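You operate a simulated robot arm through the tools that you are given. There is no shell and no other tool. Be economical: measure what you need, move in short steps, check, and stop when the job is done.

You run a simulated robot arm. Do the job below in one go: nothing can be reset, and whatever is moved stays where it is left.

JOB
Put things in order on the top of the dining table. At the end: the brown block from the top of the dining table stands on top of the small jug; two of the beige cartons from the top of the dining table are on the black dish; the orange carrot piece is on the white tub (marked "USE LAST"); whatever was shut is shut again. Leave all else as you found it, and nothing knocked over.
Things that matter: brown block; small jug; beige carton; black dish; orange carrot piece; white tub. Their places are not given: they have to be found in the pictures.

Only the result counts: the job must be done as asked and must still hold three seconds after the hand-in. Knocking over, shifting, dropping, spilling or breaking anything else fails it.

ROBOT AND FRAMES
A 7-joint arm with a two-finger parallel gripper, fixed in place. Base frame: the origin is at the foot of the arm, x ahead of it, y to its left, z up; the work surface is at about z = 0. Readings come in m, degrees, newtons and seconds.
With the tool pointing down near the work surface it reaches from about 0.22 to 0.58 m from the base axis. Its first joint turns from -66.0 to 66.0 degrees. Payload 2.5 kg.
Tool frame: the origin (TCP) lies between the finger pads and is the grasp point; the fingertips stand 0.023 m ahead of it; z points along the fingers, y is the line along which they close. The gripper opens to 0.094 m. The fingers are 0.038 m wide and 0.01 m thick; the gripper's body (0.054 by 0.096 m) begins 0.039 m behind the TCP.
Orientation is told as [roll, pitch, yaw] about the base's x, y, z axes, in that order, counted from this pose: with the fingers straight down and closing along the base's y, the tool's x points along the base's -x, its y along +y and its z along -z.

CONTROLS
- The arm moves only by the tool move_arm. Its arguments are lists of equal length, an entry for each row: "translation": the shift along the base's x, y, z in m, a list of three; "rotation": the turn, a rotation vector about the base's x, y, z in degrees, a list of three. In form: {"translation": [[tx, ty, tz], ...], "rotation": [[rx, ry, rz], ...]}. A call has 1 to 12 rows; each row shifts and turns the commanded pose from where the row before left it. "gripper" is the finger opening in m, from 0 to 0.094, set as the call begins (left out, the last holds). Each row takes 0.2 s and may step no farther than 0.05 m and 8.6 degrees from the row before; otherwise, or with a gripper value out of range, the whole call is refused. A pose out of reach is approached as far as the arm can. The call stops where the force on the tool passes 40 N (or 10 N more than at its start, if that is more) or the arm is blocked; 0.2 s more then pass. The fingers move at their own pace (about 0.108 m/s each) and stop on an object; they squeeze with about 32 N. The grip force told is the motor's: it shows also when the fingers shut on nothing. Time passes only in rows, and 0.2 s behind the last, so rows that do not move let the fingers close. It gives the time, the measured TCP pose, the force on the tool (base axes), the opening and the grip force at its end, in the units of the frame above (readings bear some noise), and new pictures: "show" is both (left out), scene, wrist or none.
- Cameras (640 x 400 px; columns grow to the right, rows downward): "scene" is fixed at [0.1255, -0.4137, 0.5375]; the picture's right is [0.77, -0.64, 0.00], its down [-0.40, -0.49, -0.77] and it looks along [0.49, 0.60, -0.63] (base axes); focal length 240 px, centre (320, 200). "wrist" rides on the gripper at [-0.039, 0, -0.044] in the tool frame; the picture's right is [0.00, -1.00, 0.00], its down [0.97, 0.00, -0.24] and it looks along [0.24, 0.00, 0.97] (tool axes); focal length 218 px, centre (320, 200).
- probe_pixels(camera, pixels): for up to 12 pixels [column, row] of the newest picture of that camera ("zoom" is the newest enlarged one), the place [x, y, z] in the base frame of the surface seen there, good to about 0.002 m. The clock stands still meanwhile.
- zoom(camera, box): a new picture of the part [left, top, right, bottom] of that camera's present view, enlarged. The clock stands still meanwhile.
- hand_in(): hands the job in; it is judged then, once.

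Go step by step. Measure first, check grasps and placings, and put right what went wrong. The budget is 80 turns and 120 pictures, counting those below and the enlarged ones. Unless the task says otherwise, let go and move clear before handing in, and close with one line.

The tools are called after "Emit:" as a command line: name --argument value ..., lists and objects as JSON in quotes. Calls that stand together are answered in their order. move_arm: Moves the arm, as the interface text tells. Its arguments: {"type":"object","properties":{"translation":{"type":"array","items":{"type":"array","items":{"type":"number"}}},"rotation":{"type":"array","items":{"type":"array","items":{"type":"number"}}},"gripper":{"type":"number"},"show":{"type":"string","enum":["both","scene","wrist","none"]}},"required":["translation","rotation"]} The other tools are called the same way: probe_pixels (camera, pixels) gives the place of the surface under pixels of a picture; zoom (camera, box) takes an enlarged picture of a part of a camera's view; hand_in () hands the job in.

At the start:

```text
t: 0.0
position: [0.3909, 0.0048, 0.362]
orientation: [0.0, 0.0, 0.0]
force: [-0.3, 0.4, -0.1]
finger_gap: 0.0941
grasp_force: 0.0
```

scene: 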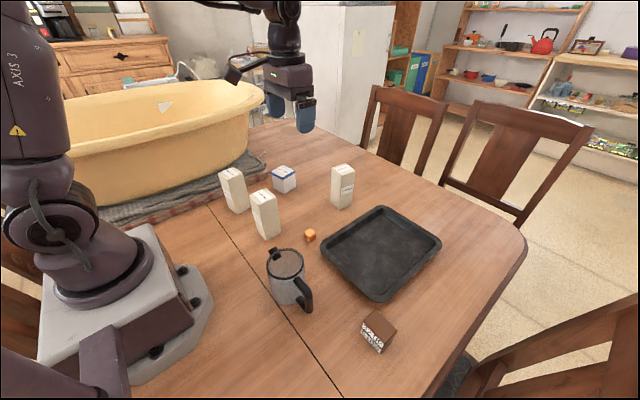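
wrist: 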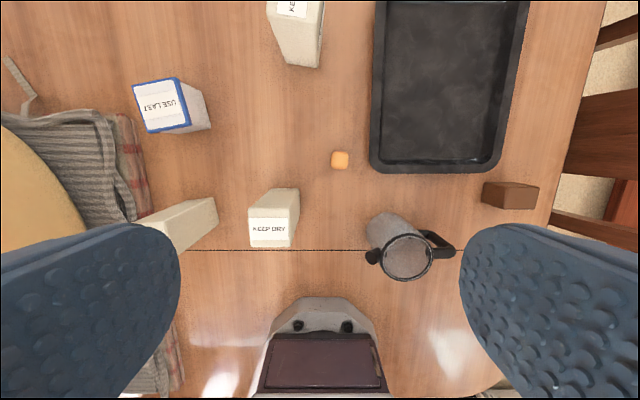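

The pictures show three beige cartons, a white/blue tub (scene 284,178), a carrot cube (310,235), a jug (287,275), a black dish and a brown block (377,330). I'll enlarge and measure them.

Emit:
zoom --camera "scene" --box '[200, 140, 456, 300]'

Emit:
zoom --camera "scene" --box '[240, 230, 432, 350]'

Emit:
probe_pixels --camera "wrist" --pixels '[[340, 160], [407, 257], [372, 257], [430, 257], [450, 245], [520, 190], [485, 186], [450, 90], [160, 105], [265, 232], [170, 222], [293, 10]]'

```text
2.50 times, centred on (328, 220) of scene
```

zoom: 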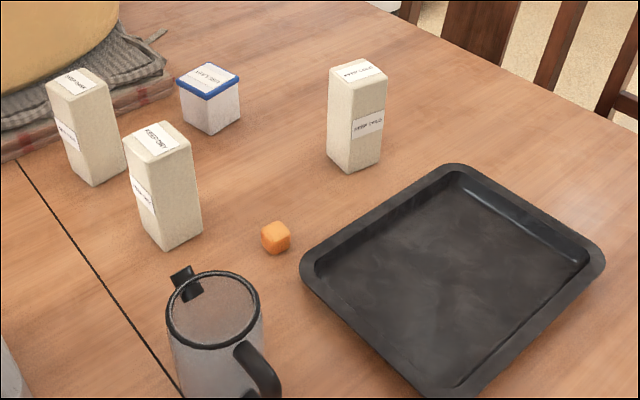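

```text
3.33 times, centred on (336, 290) of scene
```

zoom: 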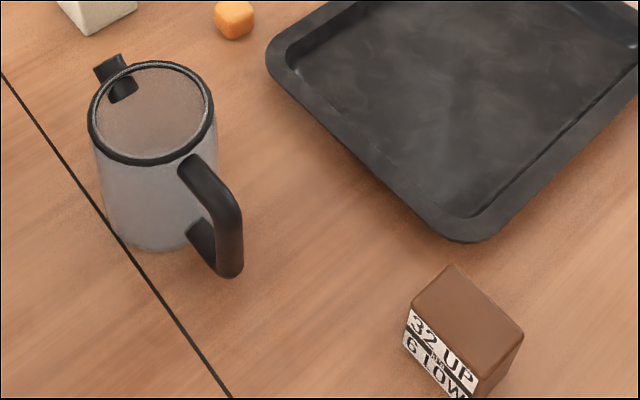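

```text
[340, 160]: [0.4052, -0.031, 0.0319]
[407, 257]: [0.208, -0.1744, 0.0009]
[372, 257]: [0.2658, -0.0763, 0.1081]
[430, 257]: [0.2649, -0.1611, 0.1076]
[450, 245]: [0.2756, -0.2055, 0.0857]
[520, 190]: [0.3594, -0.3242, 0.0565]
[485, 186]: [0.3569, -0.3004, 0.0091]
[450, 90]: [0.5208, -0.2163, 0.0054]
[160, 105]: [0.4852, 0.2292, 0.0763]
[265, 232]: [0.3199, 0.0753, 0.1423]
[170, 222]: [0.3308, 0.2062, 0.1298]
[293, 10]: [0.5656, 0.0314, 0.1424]
```

The jug's top at wrist (407,257) reads as see-through, so I'll look closer at the jug and block.

Emit:
zoom --camera "wrist" --box '[350, 165, 550, 290]'

Emit:
zoom --camera "scene" --box '[252, 235, 332, 285]'

Emit:
probe_pixels --camera "scene" --pixels '[[285, 265], [275, 260], [295, 262], [288, 250], [303, 262], [268, 268], [285, 279], [376, 311], [396, 330], [382, 345], [364, 326], [380, 328]]'

Emit:
probe_pixels --camera "wrist" --pixels '[[407, 235], [407, 279], [384, 257], [395, 245], [415, 270], [407, 262], [487, 205], [535, 208], [538, 186], [491, 182], [512, 184], [405, 225]]'

```text
3.20 times, centred on (450, 228) of wrist
```

zoom: 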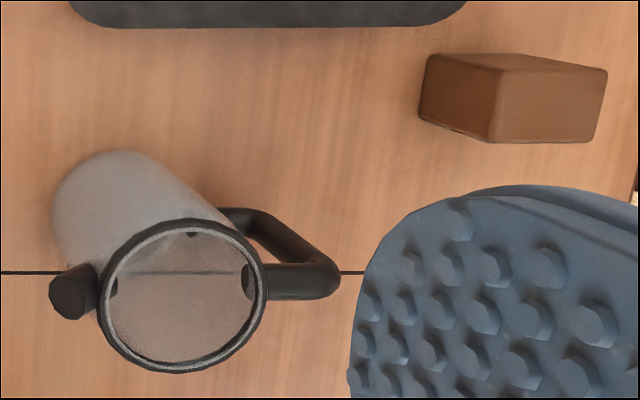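

```text
8.00 times, centred on (292, 260) of scene
```

zoom: 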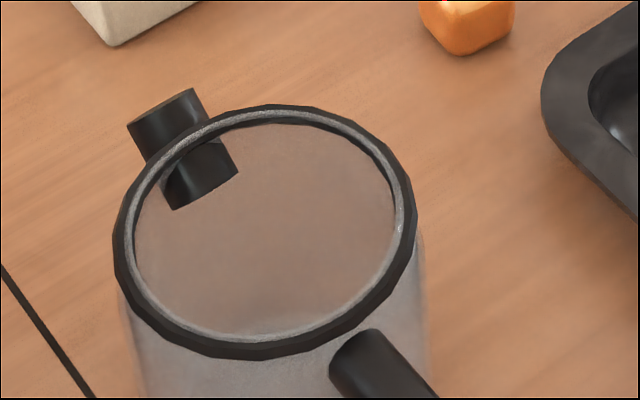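

```text
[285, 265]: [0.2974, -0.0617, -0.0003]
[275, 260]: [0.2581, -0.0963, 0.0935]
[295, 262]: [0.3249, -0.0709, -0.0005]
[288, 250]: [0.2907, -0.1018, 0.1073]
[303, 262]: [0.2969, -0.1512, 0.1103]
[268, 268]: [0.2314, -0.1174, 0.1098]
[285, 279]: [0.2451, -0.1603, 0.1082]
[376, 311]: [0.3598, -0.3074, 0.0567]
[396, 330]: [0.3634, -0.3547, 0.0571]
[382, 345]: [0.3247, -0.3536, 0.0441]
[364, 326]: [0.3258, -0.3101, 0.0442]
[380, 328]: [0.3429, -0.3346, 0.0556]
```

```text
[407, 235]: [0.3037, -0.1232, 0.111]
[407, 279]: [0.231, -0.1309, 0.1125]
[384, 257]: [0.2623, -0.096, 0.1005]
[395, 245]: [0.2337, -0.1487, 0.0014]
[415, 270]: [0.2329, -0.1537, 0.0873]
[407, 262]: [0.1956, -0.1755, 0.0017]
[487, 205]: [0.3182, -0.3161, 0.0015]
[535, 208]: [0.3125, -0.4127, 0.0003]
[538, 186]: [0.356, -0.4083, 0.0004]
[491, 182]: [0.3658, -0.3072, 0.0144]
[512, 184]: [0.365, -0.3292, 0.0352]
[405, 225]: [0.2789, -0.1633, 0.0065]
```

The jug rim is centred near (0.267,-0.127) with its top at z 0.111; the block top is at 0.057. Next I measure the dish, cartons, tub and carrot outlines.

Emit:
probe_pixels --camera "scene" --pixels '[[381, 208], [440, 241], [376, 298], [323, 250], [384, 214], [430, 246], [376, 289], [335, 250], [380, 250], [310, 231], [307, 233], [316, 238]]'

Emit:
zoom --camera "scene" --box '[212, 155, 308, 215]'

Emit:
probe_pixels --camera "zoom" --pixels '[[52, 110], [130, 78], [200, 108], [105, 145], [252, 265], [330, 225], [420, 275], [330, 325], [420, 95], [480, 70], [560, 110], [490, 160]]'

```text
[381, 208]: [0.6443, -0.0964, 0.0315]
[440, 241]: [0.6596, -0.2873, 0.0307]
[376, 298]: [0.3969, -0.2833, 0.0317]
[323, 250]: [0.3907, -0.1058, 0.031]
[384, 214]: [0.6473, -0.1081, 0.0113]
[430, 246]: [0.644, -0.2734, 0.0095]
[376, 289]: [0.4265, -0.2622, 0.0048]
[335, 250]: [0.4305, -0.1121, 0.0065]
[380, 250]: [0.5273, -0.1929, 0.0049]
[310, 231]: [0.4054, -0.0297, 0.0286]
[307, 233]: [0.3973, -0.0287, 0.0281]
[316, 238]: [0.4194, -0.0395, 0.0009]
```

```text
6.67 times, centred on (260, 185) of scene
```

zoom: 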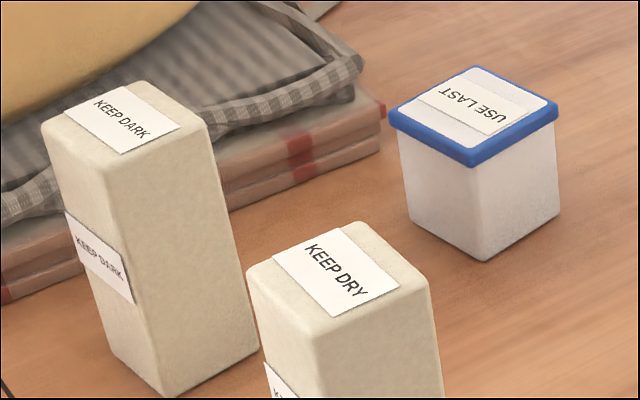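

```text
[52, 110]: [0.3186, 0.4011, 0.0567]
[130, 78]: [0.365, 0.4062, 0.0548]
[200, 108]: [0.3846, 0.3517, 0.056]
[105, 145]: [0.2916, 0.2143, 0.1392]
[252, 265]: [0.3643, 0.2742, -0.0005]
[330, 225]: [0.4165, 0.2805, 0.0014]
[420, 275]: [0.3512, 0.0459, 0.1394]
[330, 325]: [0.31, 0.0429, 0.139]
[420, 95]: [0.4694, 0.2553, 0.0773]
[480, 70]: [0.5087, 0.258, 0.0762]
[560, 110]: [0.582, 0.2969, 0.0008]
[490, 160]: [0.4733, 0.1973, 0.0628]
```

Cartons are about 0.14 tall, the dish floor is z 0.005 from x≈0.43. I'll zoom the wrist view to fix the cartons' and tub's outlines.

Emit:
zoom --camera "wrist" --box '[120, 60, 376, 260]'

Emit:
probe_pixels --camera "wrist" --pixels '[[252, 220], [252, 245], [289, 221], [288, 244], [270, 232], [138, 88], [174, 82], [185, 124], [149, 130], [333, 153], [346, 153], [346, 167]]'

```text
2.00 times, centred on (248, 160) of wrist
```

zoom: 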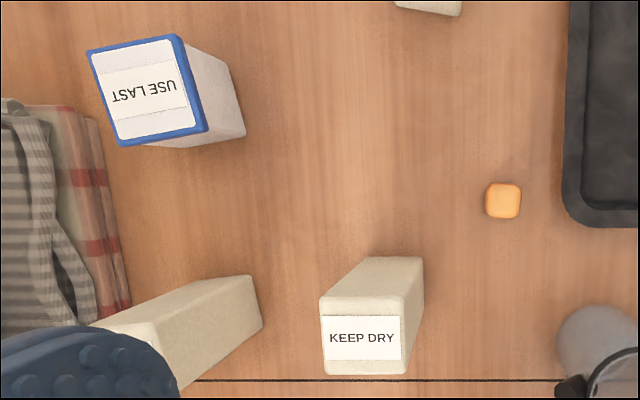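

```text
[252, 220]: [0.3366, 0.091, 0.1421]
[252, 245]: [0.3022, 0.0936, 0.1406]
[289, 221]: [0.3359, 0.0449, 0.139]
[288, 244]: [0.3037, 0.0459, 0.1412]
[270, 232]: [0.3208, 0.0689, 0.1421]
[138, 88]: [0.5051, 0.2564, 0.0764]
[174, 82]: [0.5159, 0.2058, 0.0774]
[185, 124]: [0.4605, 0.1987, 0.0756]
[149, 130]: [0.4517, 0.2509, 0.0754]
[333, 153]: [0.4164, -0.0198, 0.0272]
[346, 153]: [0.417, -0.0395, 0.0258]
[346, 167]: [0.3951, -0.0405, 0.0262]
```

Carton A (KEEP DRY) is centred at about (0.327,0.069), 0.053 wide. I'll move above it and down with the fingers open, checking before I close.

Emit:
move_arm --translation '[[-0.032, 0.032, 0], [-0.032, 0.032, 0], [0, 0, -0.05], [0, 0, -0.05], [0, 0, -0.05]]' --rotation '[[0, 0, 0], [0, 0, 0], [0, 0, 0], [0, 0, 0], [0, 0, 0]]' --gripper 0.094

```text
t: 1.2
position: [0.3256, 0.0689, 0.2123]
orientation: [0.0, 0.0, 0.0]
force: [-0.2, 0.8, -0.4]
finger_gap: 0.0938
grasp_force: 0.0
```

scene: 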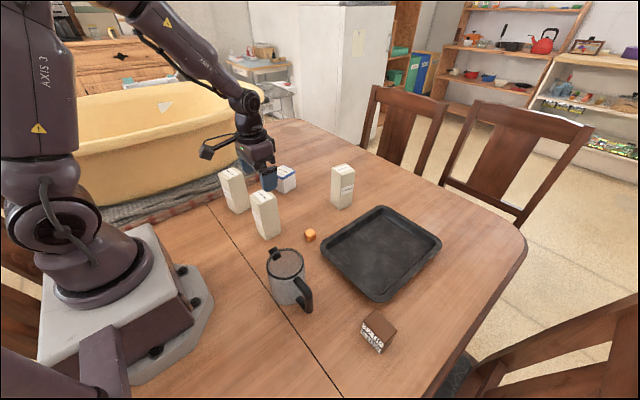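
wrist: 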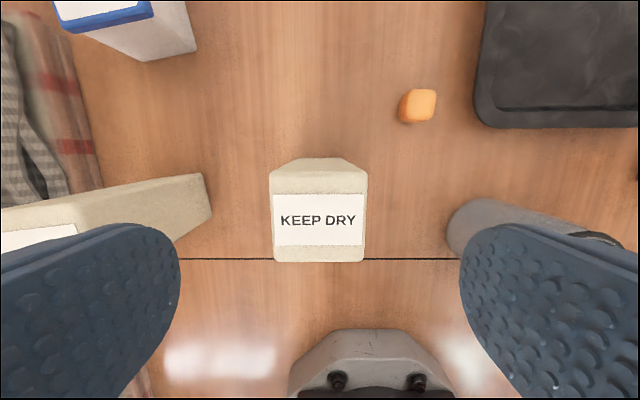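

The carton sits centred at wrist (318,218) between the fingers; I'll check its edges before descending.

Emit:
probe_pixels --camera "wrist" --pixels '[[274, 200], [363, 200], [277, 257], [361, 257], [318, 180], [318, 258], [45, 240]]'

```text
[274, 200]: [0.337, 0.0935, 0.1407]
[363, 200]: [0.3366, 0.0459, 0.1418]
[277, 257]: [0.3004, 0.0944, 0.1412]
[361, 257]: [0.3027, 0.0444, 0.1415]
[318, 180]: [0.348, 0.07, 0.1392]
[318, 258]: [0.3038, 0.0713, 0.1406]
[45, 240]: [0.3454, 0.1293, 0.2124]
```

Edges confirm the centre (0.325,0.069). Descending to z 0.112, then closing.

Emit:
move_arm --translation '[[0, 0, -0.05], [0, 0, -0.035], [0, 0, -0.015]]' --rotation '[[0, 0, 0], [0, 0, 0], [0, 0, 0]]' --show "none"

Emit:
move_arm --translation '[[0, 0, 0], [0, 0, 0], [0, 0, 0]]' --rotation '[[0, 0, 0], [0, 0, 0], [0, 0, 0]]' --gripper 0.03 --show "wrist"

```text
t: 2.0
position: [0.3255, 0.0685, 0.1121]
orientation: [0.0, 0.0, 0.0]
force: [-0.2, 0.1, 0.3]
finger_gap: 0.094
grasp_force: 0.1
```

```text
t: 2.8
position: [0.326, 0.067, 0.1115]
orientation: [-0.1, 0.0, 0.0]
force: [-0.3, 0.3, 0.0]
finger_gap: 0.0548
grasp_force: 31.7
```

wrist: 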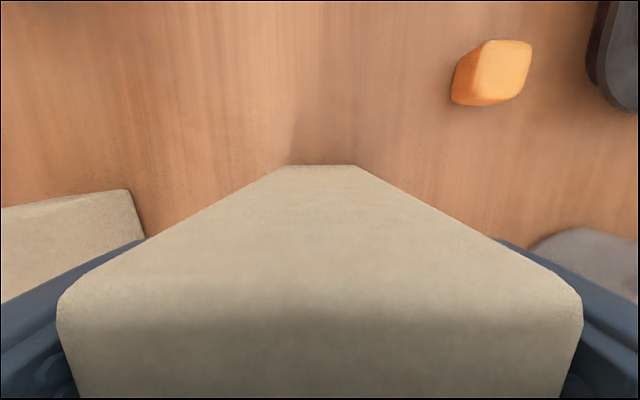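

Held firmly at 0.0548. I'll lift 0.10, go around carton C, and hover over the dish at (0.53,-0.18).

Emit:
move_arm --translation '[[0, 0, 0.05], [0, 0, 0.05], [0.031, -0.022, 0], [0.031, -0.022, 0], [0.031, -0.022, 0], [0.0315, -0.0225, 0], [0, -0.045, 0], [0, -0.045, 0], [0.027, -0.023, 0], [0.027, -0.023, 0], [0.026, -0.024, 0], [0, 0, 0]]' --rotation '[[0, 0, 0], [0, 0, 0], [0, 0, 0], [0, 0, 0], [0, 0, 0], [0, 0, 0], [0, 0, 0], [0, 0, 0], [0, 0, 0], [0, 0, 0], [0, 0, 0], [0, 0, 0]]'

```text
t: 5.4
position: [0.5301, -0.1814, 0.2136]
orientation: [0.0, 0.2, -0.1]
force: [0.1, 0.2, -3.8]
finger_gap: 0.0547
grasp_force: 32.3
```

scene: 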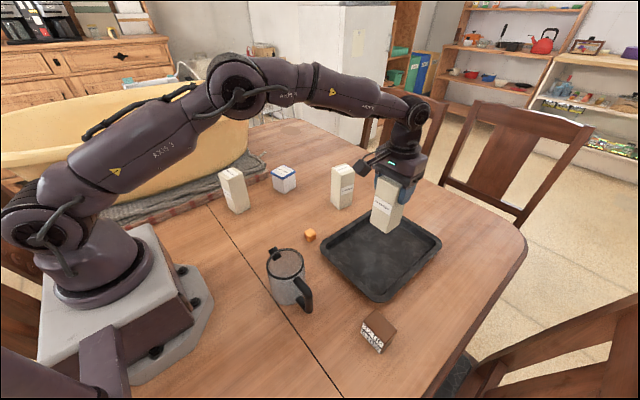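
wrist: 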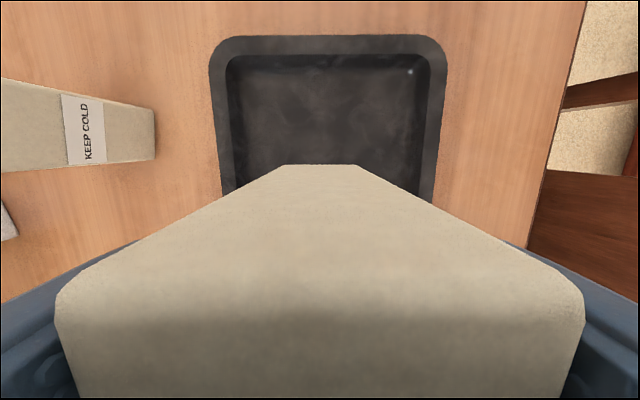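

Over the dish with the carton upright; z is 0.2136, floor contact expected near z 0.117. I'll descend in small final steps.

Emit:
move_arm --translation '[[0, 0, -0.045], [0, 0, -0.035], [0, 0, -0.008], [0, 0, -0.004], [0, 0, -0.002], [0, 0, 0]]' --rotation '[[0, 0, 0], [0, 0, 0], [0, 0, 0], [0, 0, 0], [0, 0, 0], [0, 0, 0]]'

```text
t: 6.8
position: [0.5314, -0.1808, 0.1177]
orientation: [0.0, 0.0, 0.0]
force: [0.5, 0.2, -2.9]
finger_gap: 0.0549
grasp_force: 31.7
```

scene: 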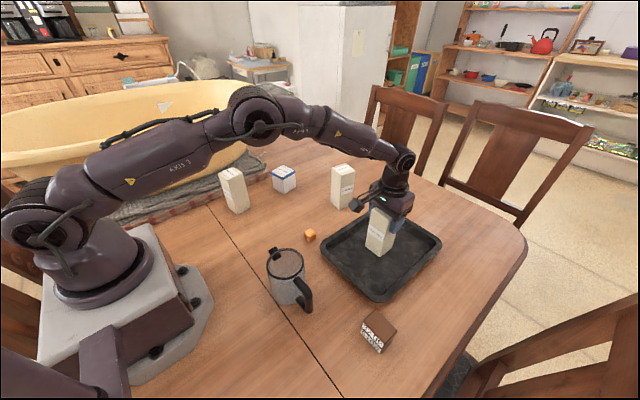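
wrist: 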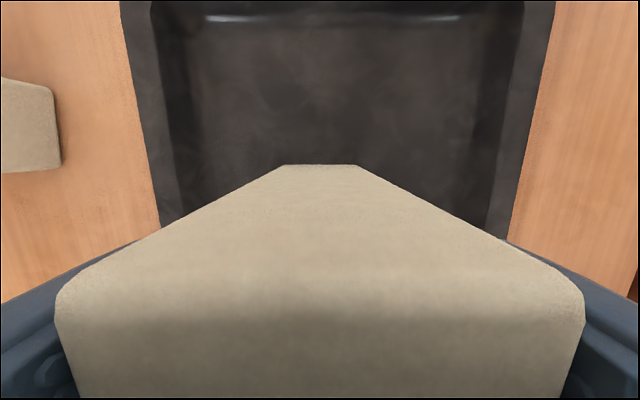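

The force still shows only the carton's weight (−3 N), so I'll lower in 1.5 mm steps until it is carried by the dish.

Emit:
move_arm --translation '[[0, 0, -0.0015], [0, 0, 0]]' --rotation '[[0, 0, 0], [0, 0, 0]]' --show "none"

Emit:
move_arm --translation '[[0, 0, -0.0015], [0, 0, 0]]' --rotation '[[0, 0, 0], [0, 0, 0]]' --show "none"

```text
t: 7.4
position: [0.5319, -0.1805, 0.1182]
orientation: [0.0, 0.0, 0.0]
force: [-4.9, 3.2, 11.3]
finger_gap: 0.0547
grasp_force: 31.4
```

```text
t: 8.0
position: [0.5311, -0.1802, 0.1174]
orientation: [-0.1, -0.4, 0.1]
force: [-6.7, 2.9, 25.3]
finger_gap: 0.0551
grasp_force: 32.0
```

Contact is clear (+25 N). I'll ease up 2 mm, open, then rise.

Emit:
move_arm --translation '[[0, 0, 0.0018], [0, 0, 0]]' --rotation '[[0, 0, 0], [0, 0, 0]]' --show "none"

Emit:
move_arm --translation '[[0, 0, 0], [0, 0, 0], [0, 0, 0.03], [0, 0, 0.045], [0, 0, 0.045]]' --rotation '[[0, 0, 0], [0, 0, 0], [0, 0, 0], [0, 0, 0], [0, 0, 0]]' --gripper 0.094

```text
t: 8.6
position: [0.5325, -0.1819, 0.1175]
orientation: [0.0, -0.3, 0.0]
force: [2.5, 2.2, 16.1]
finger_gap: 0.055
grasp_force: 32.0
```

```text
t: 9.8
position: [0.5303, -0.179, 0.2392]
orientation: [0.0, 0.0, 0.0]
force: [0.5, -0.1, 0.5]
finger_gap: 0.0939
grasp_force: 0.0
```

scene: 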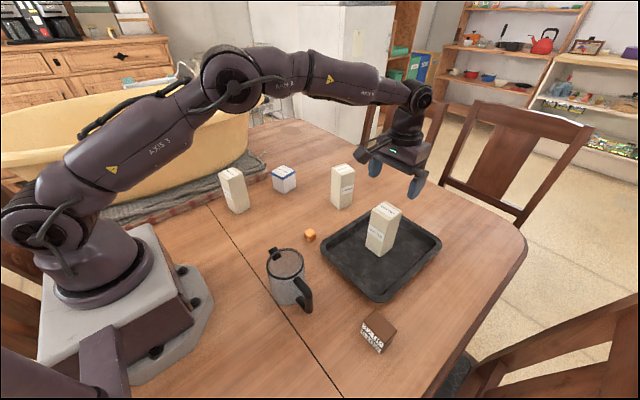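
wrist: 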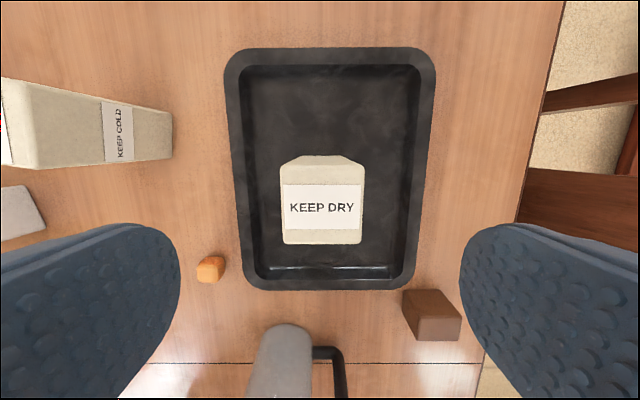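

Carton A stands in the dish. Next, over to carton B (KEEP DARK) near (0.31,0.21).

Emit:
move_arm --translation '[[-0.0205, 0.039, 0.004], [-0.0205, 0.039, 0.004], [-0.0205, 0.039, 0.004], [-0.0205, 0.039, 0.004], [-0.0205, 0.039, 0.004], [-0.0205, 0.039, 0], [-0.0205, 0.039, 0], [-0.0205, 0.039, 0], [-0.0205, 0.039, 0], [-0.0205, 0.039, 0]]' --rotation '[[0, 0, 0], [0, 0, 0], [0, 0, 0], [0, 0, 0], [0, 0, 0], [0, 0, 0], [0, 0, 0], [0, 0, 0], [0, 0, 0], [0, 0, 0]]'

```text
t: 12.0
position: [0.3258, 0.2108, 0.2559]
orientation: [0.0, 0.0, 0.0]
force: [0.3, 0.3, 1.1]
finger_gap: 0.0939
grasp_force: 0.1
```

scene: 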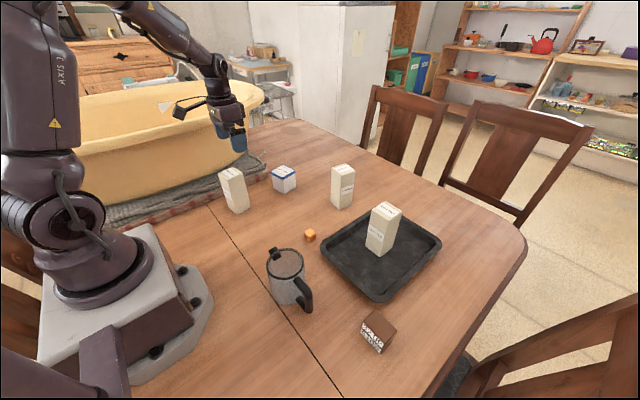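
wrist: 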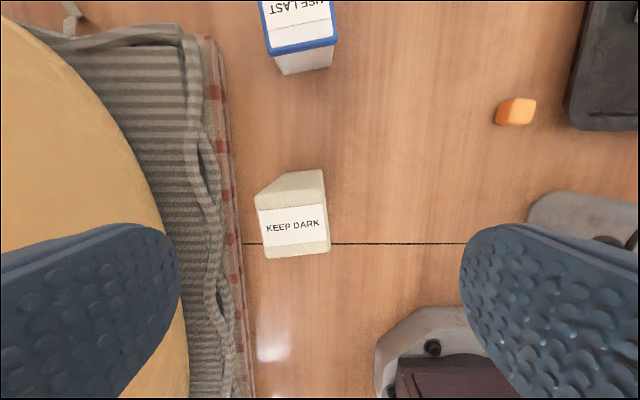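

Emit:
probe_pixels --camera "wrist" --pixels '[[260, 208], [324, 203], [265, 253], [328, 248], [293, 226], [243, 240], [215, 230], [150, 200], [180, 240], [200, 100], [120, 150]]'

Emit:
zoom --camera "wrist" --box '[224, 150, 384, 270]'

```text
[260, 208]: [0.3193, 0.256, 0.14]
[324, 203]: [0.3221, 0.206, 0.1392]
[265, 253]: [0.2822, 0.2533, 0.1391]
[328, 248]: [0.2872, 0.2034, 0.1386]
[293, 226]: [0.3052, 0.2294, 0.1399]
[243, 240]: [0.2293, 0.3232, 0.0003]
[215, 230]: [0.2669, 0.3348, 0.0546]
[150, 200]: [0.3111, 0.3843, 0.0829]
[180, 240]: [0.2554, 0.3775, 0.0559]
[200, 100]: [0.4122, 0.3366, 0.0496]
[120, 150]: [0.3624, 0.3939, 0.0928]
```

```text
3.33 times, centred on (304, 210) of wrist
```

zoom: 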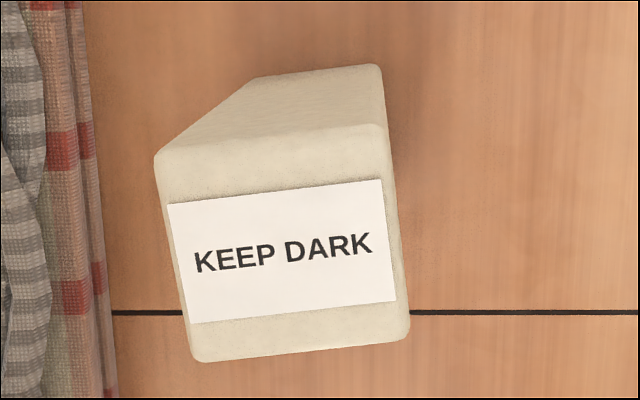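

Carton B is centred at about (0.307,0.229), turned ~5.5°. I'll check where the yellow basin's rim lies before going in.

Emit:
probe_pixels --camera "scene" --pixels '[[250, 100], [200, 120], [160, 130], [120, 140], [215, 150], [140, 160], [80, 150]]'

```text
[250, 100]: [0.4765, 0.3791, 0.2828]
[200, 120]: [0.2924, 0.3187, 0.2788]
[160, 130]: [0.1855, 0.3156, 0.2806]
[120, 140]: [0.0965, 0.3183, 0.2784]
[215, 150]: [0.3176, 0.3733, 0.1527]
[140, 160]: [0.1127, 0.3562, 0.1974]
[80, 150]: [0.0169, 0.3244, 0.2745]
```

The rim is at y≥0.315 at z 0.28, leaving about 3 cm beside the gripper body. I'll yaw 5.5°, centre, and go part way down.

Emit:
move_arm --translation '[[-0.0185, 0.018, 0], [0, 0, -0.03], [0, 0, -0.03]]' --rotation '[[0, 0, 5.5], [0, 0, 0], [0, 0, 0]]' --gripper 0.085

```text
t: 12.8
position: [0.3058, 0.2294, 0.1976]
orientation: [0.0, 0.1, 5.5]
force: [-0.7, -0.6, 0.1]
finger_gap: 0.0849
grasp_force: 0.1
```

scene: 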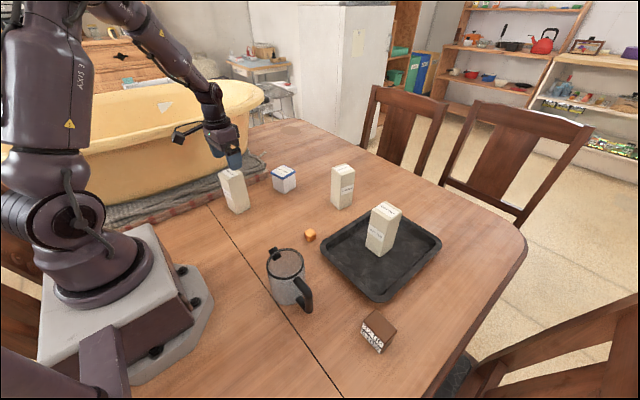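
wrist: 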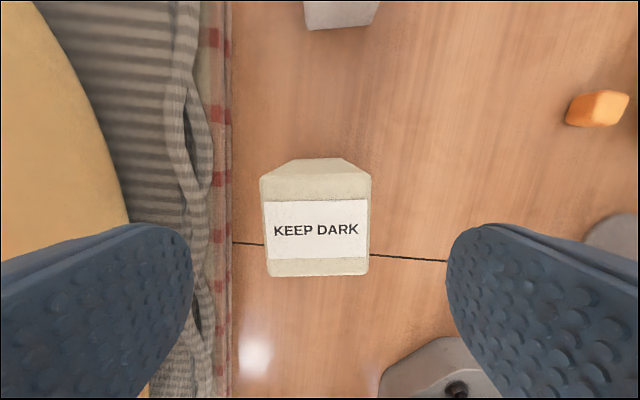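

The carton is centred and square (wrist 316,220). Descending to z≈0.112 and closing.

Emit:
move_arm --translation '[[0, 0, -0.04], [0, 0, -0.03], [0, 0, -0.015]]' --rotation '[[0, 0, 0], [0, 0, 0], [0, 0, 0]]' --show "none"

Emit:
move_arm --translation '[[0, 0, 0], [0, 0, 0], [0, 0, 0]]' --rotation '[[0, 0, 0], [0, 0, 0], [0, 0, 0]]' --gripper 0.03

```text
t: 13.6
position: [0.3073, 0.2256, 0.1131]
orientation: [0.0, 0.1, 5.5]
force: [0.1, -0.6, 0.3]
finger_gap: 0.0846
grasp_force: 0.0
```

```text
t: 14.4
position: [0.3082, 0.2261, 0.1139]
orientation: [0.0, 0.0, 5.4]
force: [1.3, 2.4, 0.4]
finger_gap: 0.055
grasp_force: 33.0
```

scene: 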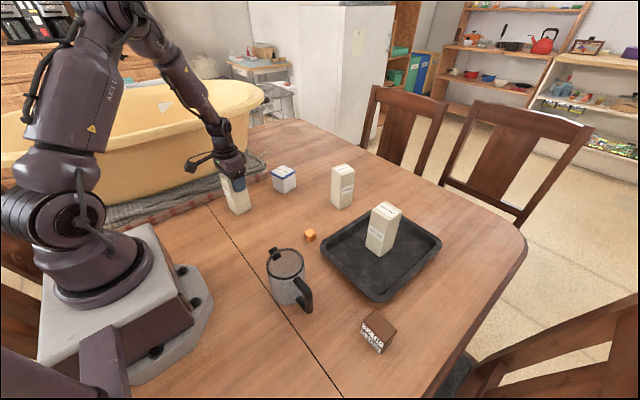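
wrist: 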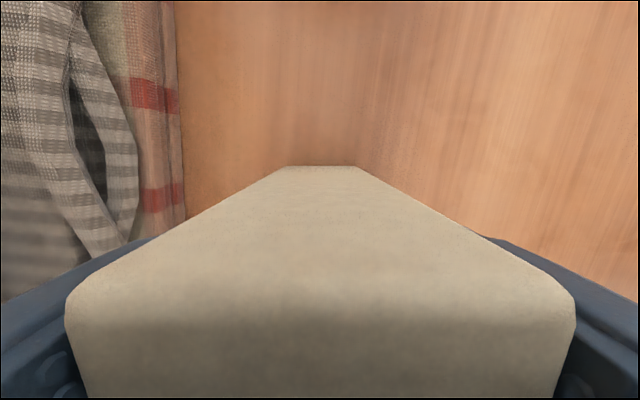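

Gripped at 0.055. Lift 0.10, then carry straight to above the dish at (0.46,-0.185), undoing the yaw on the way.

Emit:
move_arm --translation '[[0, 0, 0.05], [0, 0, 0.05]]' --rotation '[[0, 0, 0], [0, 0, 0]]'

```text
t: 15.0
position: [0.3072, 0.2255, 0.2128]
orientation: [-0.1, 0.0, 5.4]
force: [-0.6, -0.3, -2.2]
finger_gap: 0.0547
grasp_force: 32.0
```

scene: 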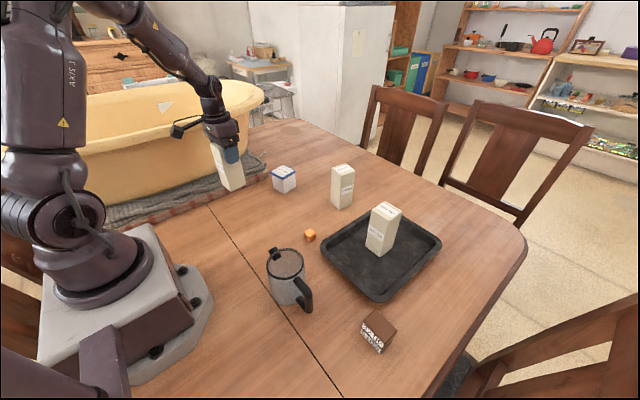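
wrist: 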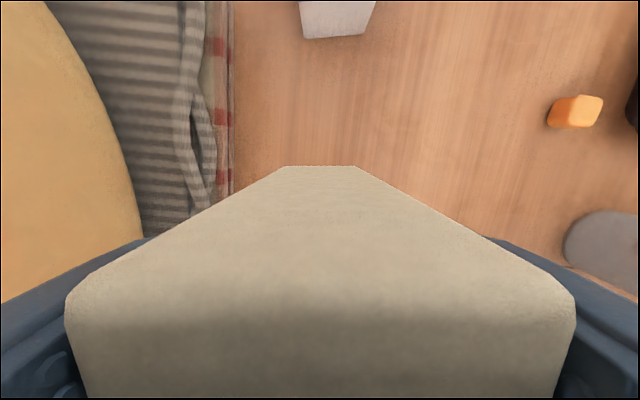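

The lift is clean. Carrying to the dish now.

Emit:
move_arm --translation '[[0.0153, -0.041, 0], [0.0153, -0.041, 0], [0.0153, -0.041, 0], [0.0153, -0.041, 0], [0.0153, -0.041, 0], [0.0153, -0.041, 0], [0.0153, -0.041, 0], [0.0153, -0.041, 0], [0.0153, -0.041, 0], [0.0153, -0.041, 0], [0, 0, 0]]' --rotation '[[0, 0, 0], [0, 0, -5.5], [0, 0, 0], [0, 0, 0], [0, 0, 0], [0, 0, 0], [0, 0, 0], [0, 0, 0], [0, 0, 0], [0, 0, 0], [0, 0, 0]]'

```text
t: 17.4
position: [0.4615, -0.185, 0.2123]
orientation: [0.0, 0.1, 0.0]
force: [0.2, 0.0, -2.4]
finger_gap: 0.0549
grasp_force: 31.9
```

scene: 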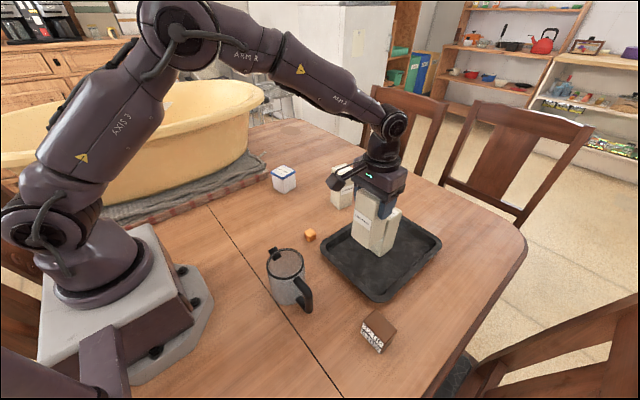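
wrist: 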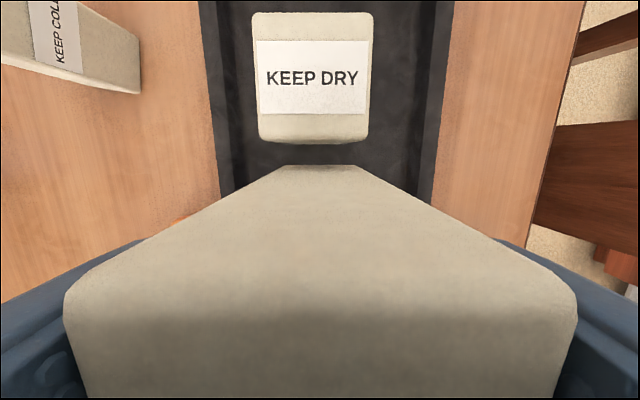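

Carton B hangs over the dish with A just ahead. I'll measure A's near face for clearance.

Emit:
probe_pixels --camera "wrist" --pixels '[[315, 140], [315, 130], [320, 170], [320, 185], [270, 20]]'

```text
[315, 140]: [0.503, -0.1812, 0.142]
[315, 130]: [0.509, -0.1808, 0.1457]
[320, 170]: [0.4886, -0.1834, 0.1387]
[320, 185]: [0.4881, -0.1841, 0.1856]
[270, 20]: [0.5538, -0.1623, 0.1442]
```

The gap is 14 mm, which is enough. Descending to just above the floor.

Emit:
move_arm --translation '[[0, 0, -0.04], [0, 0, -0.035], [0, 0, -0.012], [0, 0, -0.004], [0, 0, 0]]' --rotation '[[0, 0, 0], [0, 0, 0], [0, 0, 0], [0, 0, 0], [0, 0, 0]]'

Emit:
move_arm --translation '[[0, 0, -0.002], [0, 0, 0]]' --rotation '[[0, 0, 0], [0, 0, 0]]' --show "none"

```text
t: 18.6
position: [0.4605, -0.1816, 0.1208]
orientation: [0.0, 0.0, 0.1]
force: [-0.2, 0.8, -1.7]
finger_gap: 0.0548
grasp_force: 31.7
```

scene: 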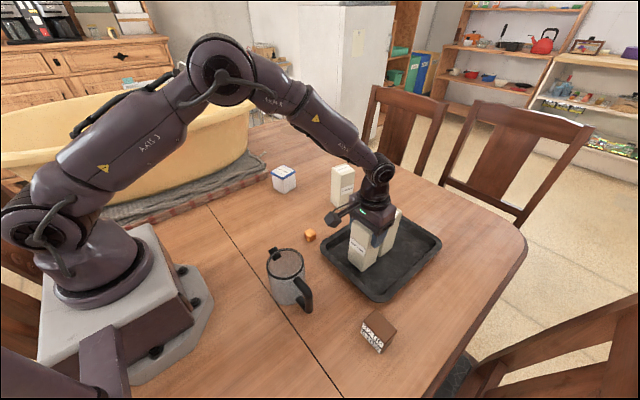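
wrist: 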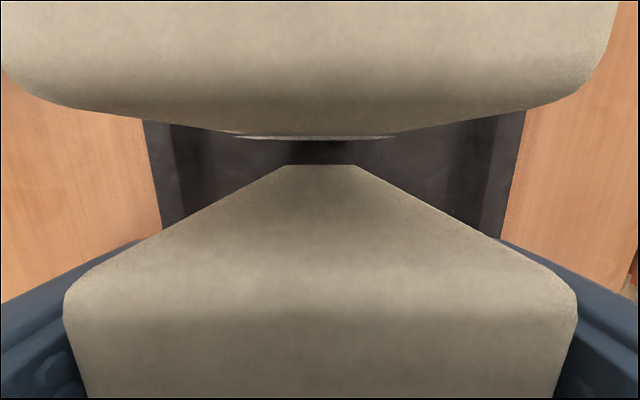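

```text
t: 19.2
position: [0.4602, -0.1831, 0.12]
orientation: [0.0, 0.0, 0.0]
force: [0.7, -0.4, -3.1]
finger_gap: 0.0552
grasp_force: 31.8
```

Not yet touching (−3 N). Continuing in 1.5 mm steps.

Emit:
move_arm --translation '[[0, 0, -0.0015], [0, 0, 0]]' --rotation '[[0, 0, 0], [0, 0, 0]]' --show "none"

Emit:
move_arm --translation '[[0, 0, -0.001], [0, 0, 0]]' --rotation '[[0, 0, 0], [0, 0, 0]]' --show "none"

```text
t: 19.8
position: [0.4622, -0.1831, 0.118]
orientation: [0.0, -0.1, -0.1]
force: [-5.1, 1.5, 13.7]
finger_gap: 0.0547
grasp_force: 32.0
```

```text
t: 20.4
position: [0.4608, -0.1841, 0.1193]
orientation: [-0.2, -0.2, 0.0]
force: [-6.4, 1.3, 26.2]
finger_gap: 0.0546
grasp_force: 32.3
```

Seated (+26 N). Easing up, releasing and rising.

Emit:
move_arm --translation '[[0, 0, 0.0015], [0, 0, 0]]' --rotation '[[0, 0, 0], [0, 0, 0]]' --show "none"

Emit:
move_arm --translation '[[0, 0, 0], [0, 0, 0], [0, 0, 0.03], [0, 0, 0.045], [0, 0, 0.045]]' --rotation '[[0, 0, 0], [0, 0, 0], [0, 0, 0], [0, 0, 0], [0, 0, 0]]' --gripper 0.094

```text
t: 21.0
position: [0.4601, -0.1829, 0.1179]
orientation: [0.0, 0.0, 0.1]
force: [3.3, -1.7, 6.3]
finger_gap: 0.0549
grasp_force: 32.5
```

```text
t: 22.2
position: [0.4588, -0.1827, 0.2388]
orientation: [0.0, 0.0, -0.1]
force: [0.4, 0.0, -0.2]
finger_gap: 0.094
grasp_force: 0.1
```

scene: 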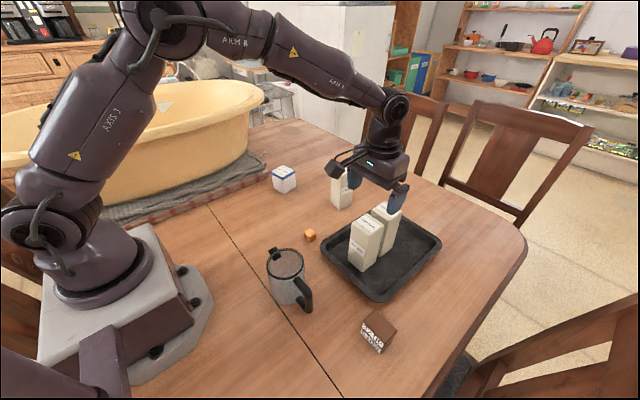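
wrist: 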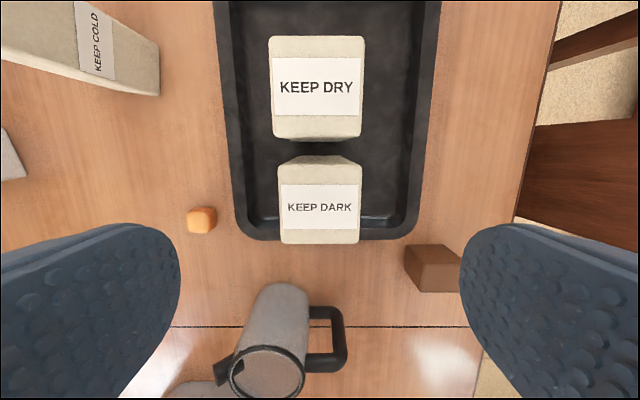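

Both cartons stand in the dish. Before going for the carrot near (0.406,-0.030), I check the bracket sticking out of the wrist (scene 335,165) for clearance, and the carrot itself.

Emit:
probe_pixels --camera "scene" --pixels '[[333, 166], [342, 163], [356, 150], [310, 230]]'

Emit:
probe_pixels --camera "wrist" --pixels '[[189, 210], [213, 210], [202, 215], [200, 230], [270, 370], [250, 362], [225, 365]]'

```text
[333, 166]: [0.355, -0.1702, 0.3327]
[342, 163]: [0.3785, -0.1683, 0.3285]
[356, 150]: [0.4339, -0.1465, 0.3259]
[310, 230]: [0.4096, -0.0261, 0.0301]
```

```text
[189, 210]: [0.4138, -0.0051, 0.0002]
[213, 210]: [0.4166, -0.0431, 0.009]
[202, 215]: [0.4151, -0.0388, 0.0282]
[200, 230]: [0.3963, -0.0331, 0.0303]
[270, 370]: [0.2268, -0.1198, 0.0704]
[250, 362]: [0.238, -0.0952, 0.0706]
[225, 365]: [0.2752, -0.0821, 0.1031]
```

The bracket reaches 0.10 in −x at TCP+0.09, so it clears the jug at the carrot. Moving above the carrot.

Emit:
move_arm --translation '[[-0.0135, 0.038, 0], [-0.0135, 0.038, 0], [-0.0135, 0.038, 0], [-0.0135, 0.038, 0], [0, 0, -0.05], [0, 0, -0.05]]' --rotation '[[0, 0, 0], [0, 0, 0], [0, 0, 0], [0, 0, 0], [0, 0, 0], [0, 0, 0]]' --gripper 0.06

```text
t: 23.6
position: [0.4069, -0.0309, 0.1372]
orientation: [-0.1, 0.1, 0.0]
force: [0.1, 0.5, -1.6]
finger_gap: 0.0601
grasp_force: 0.1
```

scene: 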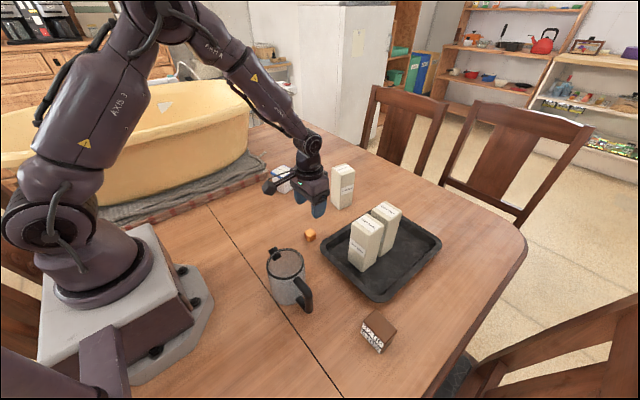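
wrist: 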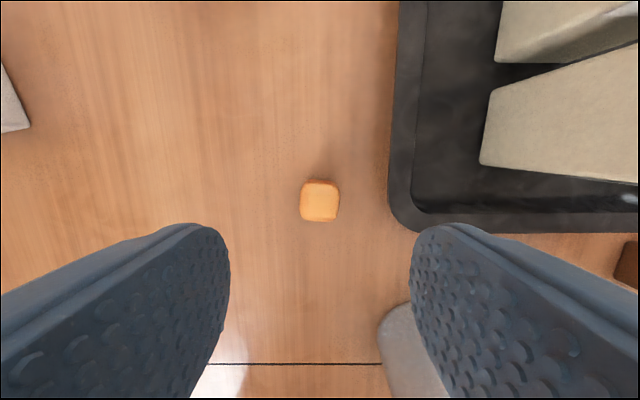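

Emit:
zoom --camera "wrist" --box '[280, 170, 360, 230]'

Emit:
probe_pixels --camera "wrist" --pixels '[[304, 200], [336, 200], [320, 190], [320, 216], [320, 203], [405, 200]]'

```text
6.67 times, centred on (320, 200) of wrist
```

zoom: 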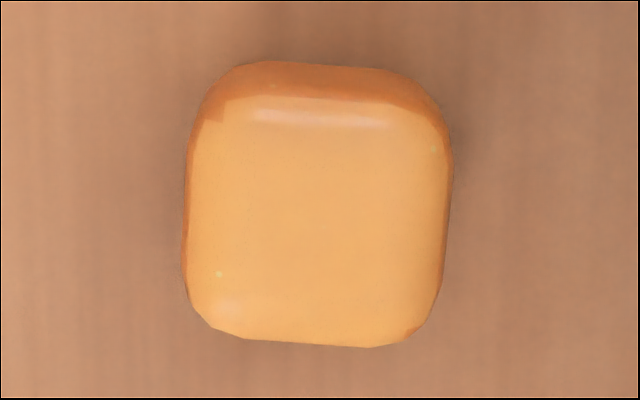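

```text
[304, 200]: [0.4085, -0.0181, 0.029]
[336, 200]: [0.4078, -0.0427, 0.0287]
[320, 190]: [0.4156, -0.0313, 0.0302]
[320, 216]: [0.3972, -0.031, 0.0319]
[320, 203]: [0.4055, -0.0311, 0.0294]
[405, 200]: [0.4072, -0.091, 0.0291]
```

The carrot is centred (0.406,-0.031), about 0.028 wide with its top at 0.030. Descending to z 0.027 and closing.

Emit:
move_arm --translation '[[0, 0, -0.05], [0, 0, -0.045], [0, 0, -0.013], [0, 0, -0.002]]' --rotation '[[0, 0, 0], [0, 0, 0], [0, 0, 0], [0, 0, 0]]' --show "none"

Emit:
move_arm --translation '[[0, 0, 0], [0, 0, 0], [0, 0, 0]]' --rotation '[[0, 0, 0], [0, 0, 0], [0, 0, 0]]' --gripper 0.015

```text
t: 24.6
position: [0.406, -0.0311, 0.0265]
orientation: [-0.1, 0.0, 0.0]
force: [-0.5, -0.1, -0.4]
finger_gap: 0.0599
grasp_force: 0.0
```

```text
t: 25.4
position: [0.4064, -0.0311, 0.0282]
orientation: [0.0, 0.0, 0.1]
force: [-0.5, 0.5, 0.1]
finger_gap: 0.0289
grasp_force: 31.7
```

scene: 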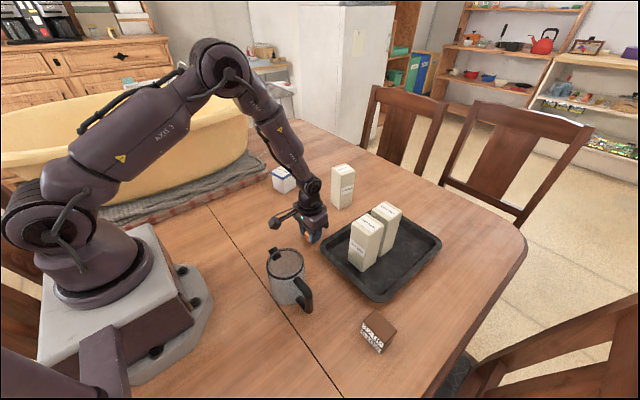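
wrist: 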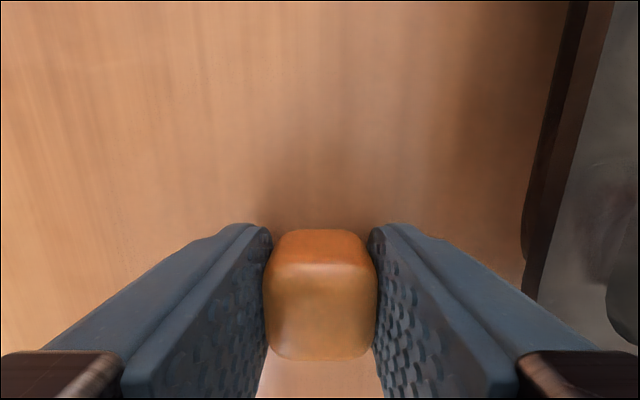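

The carrot is held (0.0289). Lifting and carrying it above the tub at (0.483,0.228).

Emit:
move_arm --translation '[[0, 0, 0.05], [0, 0, 0.05], [0, 0, 0.05], [0.0128, 0.0432, 0], [0.0128, 0.0432, 0], [0.0128, 0.0432, 0], [0.0128, 0.0432, 0], [0.0128, 0.0432, 0], [0.0128, 0.0432, 0], [0, 0, 0]]' --rotation '[[0, 0, 0], [0, 0, 0], [0, 0, 0], [0, 0, 0], [0, 0, 0], [0, 0, 0], [0, 0, 0], [0, 0, 0], [0, 0, 0], [0, 0, 0]]'

```text
t: 27.6
position: [0.4823, 0.2286, 0.178]
orientation: [0.0, -0.1, 0.0]
force: [1.0, -0.5, -0.2]
finger_gap: 0.029
grasp_force: 31.9
```

scene: 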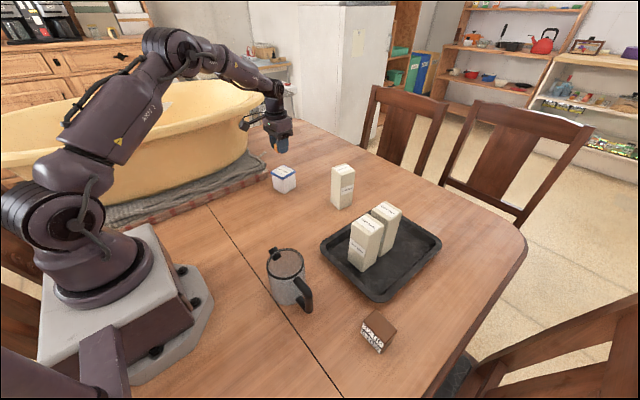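
wrist: 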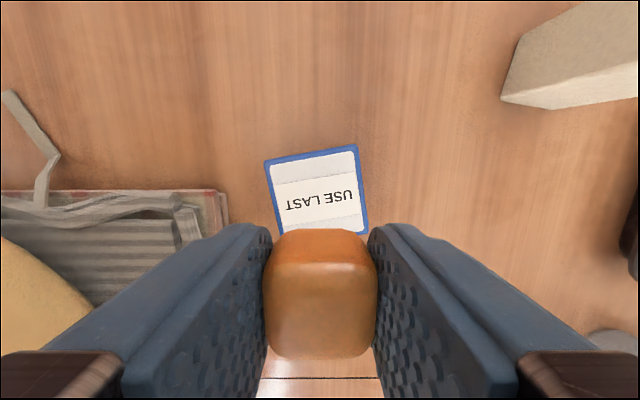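

Emit:
probe_pixels --camera "wrist" --pixels '[[268, 164], [355, 149], [363, 220], [315, 190], [275, 210], [318, 155]]'

Emit:
probe_pixels --camera "scene" --pixels '[[283, 167], [295, 173], [285, 180], [273, 174], [284, 173]]'

```text
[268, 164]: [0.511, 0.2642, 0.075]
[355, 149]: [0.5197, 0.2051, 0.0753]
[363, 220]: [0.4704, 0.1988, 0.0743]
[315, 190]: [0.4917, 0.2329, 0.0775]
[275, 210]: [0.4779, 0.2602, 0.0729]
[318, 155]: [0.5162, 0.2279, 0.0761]
```

```text
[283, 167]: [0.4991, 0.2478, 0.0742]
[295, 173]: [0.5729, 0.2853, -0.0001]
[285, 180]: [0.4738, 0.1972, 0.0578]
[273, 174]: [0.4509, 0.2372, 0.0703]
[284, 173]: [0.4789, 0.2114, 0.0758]
```

The tub's top is centred about (0.485,0.229), z≈0.077. Lowering the carrot to just above it.

Emit:
move_arm --translation '[[0.002, 0.001, -0.03], [0, 0, -0.03], [0, 0, -0.008], [0, 0, -0.002], [0, 0, 0]]' --rotation '[[0, 0, 0], [0, 0, 0], [0, 0, 0], [0, 0, 0], [0, 0, 0]]'

Emit:
move_arm --translation '[[0, 0, -0.0015], [0, 0, 0]]' --rotation '[[0, 0, 0], [0, 0, 0]]' --show "none"

```text
t: 28.8
position: [0.4859, 0.2292, 0.1069]
orientation: [0.1, 0.0, 0.0]
force: [0.0, 0.0, -0.4]
finger_gap: 0.0289
grasp_force: 31.9
```

scene: 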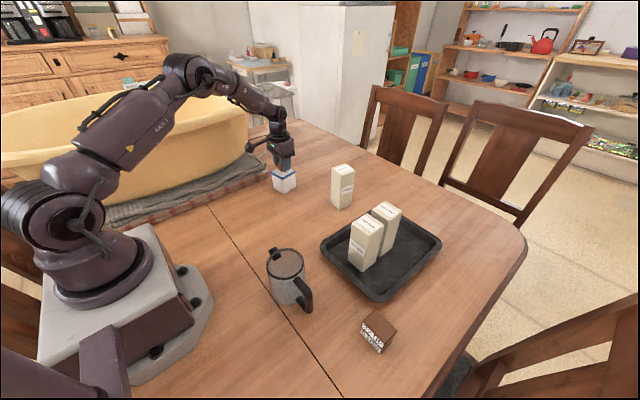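
wrist: 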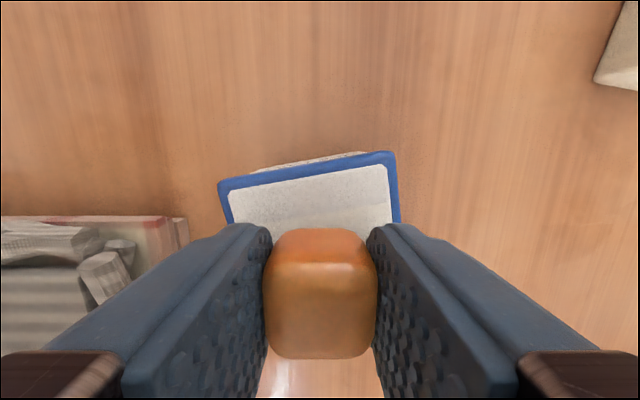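

```text
t: 29.4
position: [0.4853, 0.2286, 0.1072]
orientation: [0.0, 0.0, -0.1]
force: [-0.1, 0.8, -0.2]
finger_gap: 0.0293
grasp_force: 31.9
```

No contact yet. Stepping 1 mm at a time.

Emit:
move_arm --translation '[[0, 0, -0.001], [0, 0, 0]]' --rotation '[[0, 0, 0], [0, 0, 0]]' --show "none"

Emit:
move_arm --translation '[[0, 0, -0.001], [0, 0, 0]]' --rotation '[[0, 0, 0], [0, 0, 0]]' --show "none"

```text
t: 30.0
position: [0.4854, 0.2284, 0.1047]
orientation: [0.0, 0.0, -0.1]
force: [0.4, 0.1, 0.6]
finger_gap: 0.0289
grasp_force: 31.8
```

```text
t: 30.6
position: [0.4853, 0.2292, 0.1037]
orientation: [0.0, 0.0, 0.0]
force: [-0.3, 0.5, 0.5]
finger_gap: 0.0289
grasp_force: 31.9
```

Emit:
move_arm --translation '[[0, 0, -0.001], [0, 0, 0]]' --rotation '[[0, 0, 0], [0, 0, 0]]' --show "wrist"

Emit:
zoom --camera "scene" --box '[252, 140, 316, 200]'

```text
t: 31.2
position: [0.4852, 0.2277, 0.1038]
orientation: [0.0, 0.0, 0.1]
force: [-0.2, -0.7, -0.4]
finger_gap: 0.0289
grasp_force: 31.9
```

wrist: 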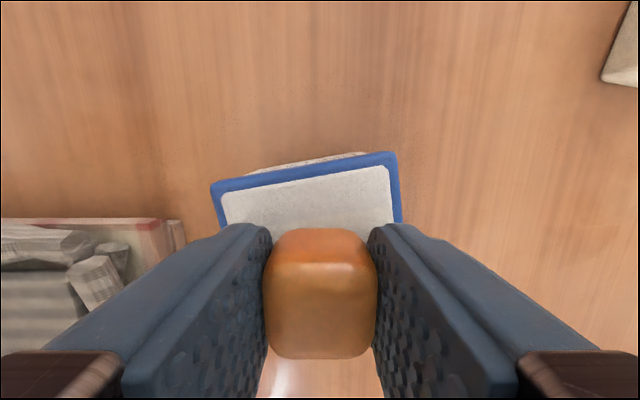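

```text
6.67 times, centred on (284, 170) of scene
```

zoom: 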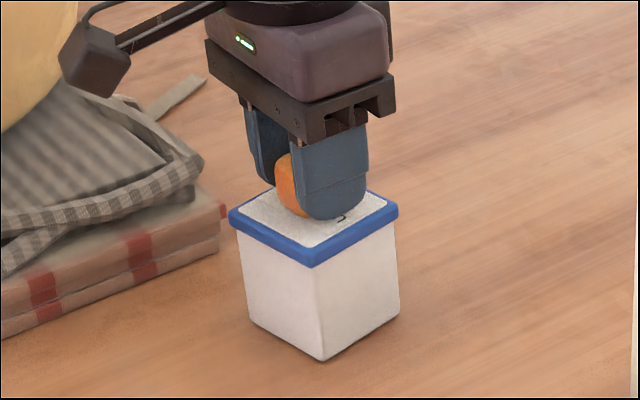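

It's almost down on the lid; one more millimetre, then I'll check the force.

Emit:
move_arm --translation '[[0, 0, -0.001], [0, 0, 0]]' --rotation '[[0, 0, 0], [0, 0, 0]]' --show "none"

```text
t: 31.8
position: [0.4856, 0.2298, 0.1029]
orientation: [-0.1, 0.0, 0.0]
force: [-0.9, -0.4, 6.2]
finger_gap: 0.0291
grasp_force: 31.8
```

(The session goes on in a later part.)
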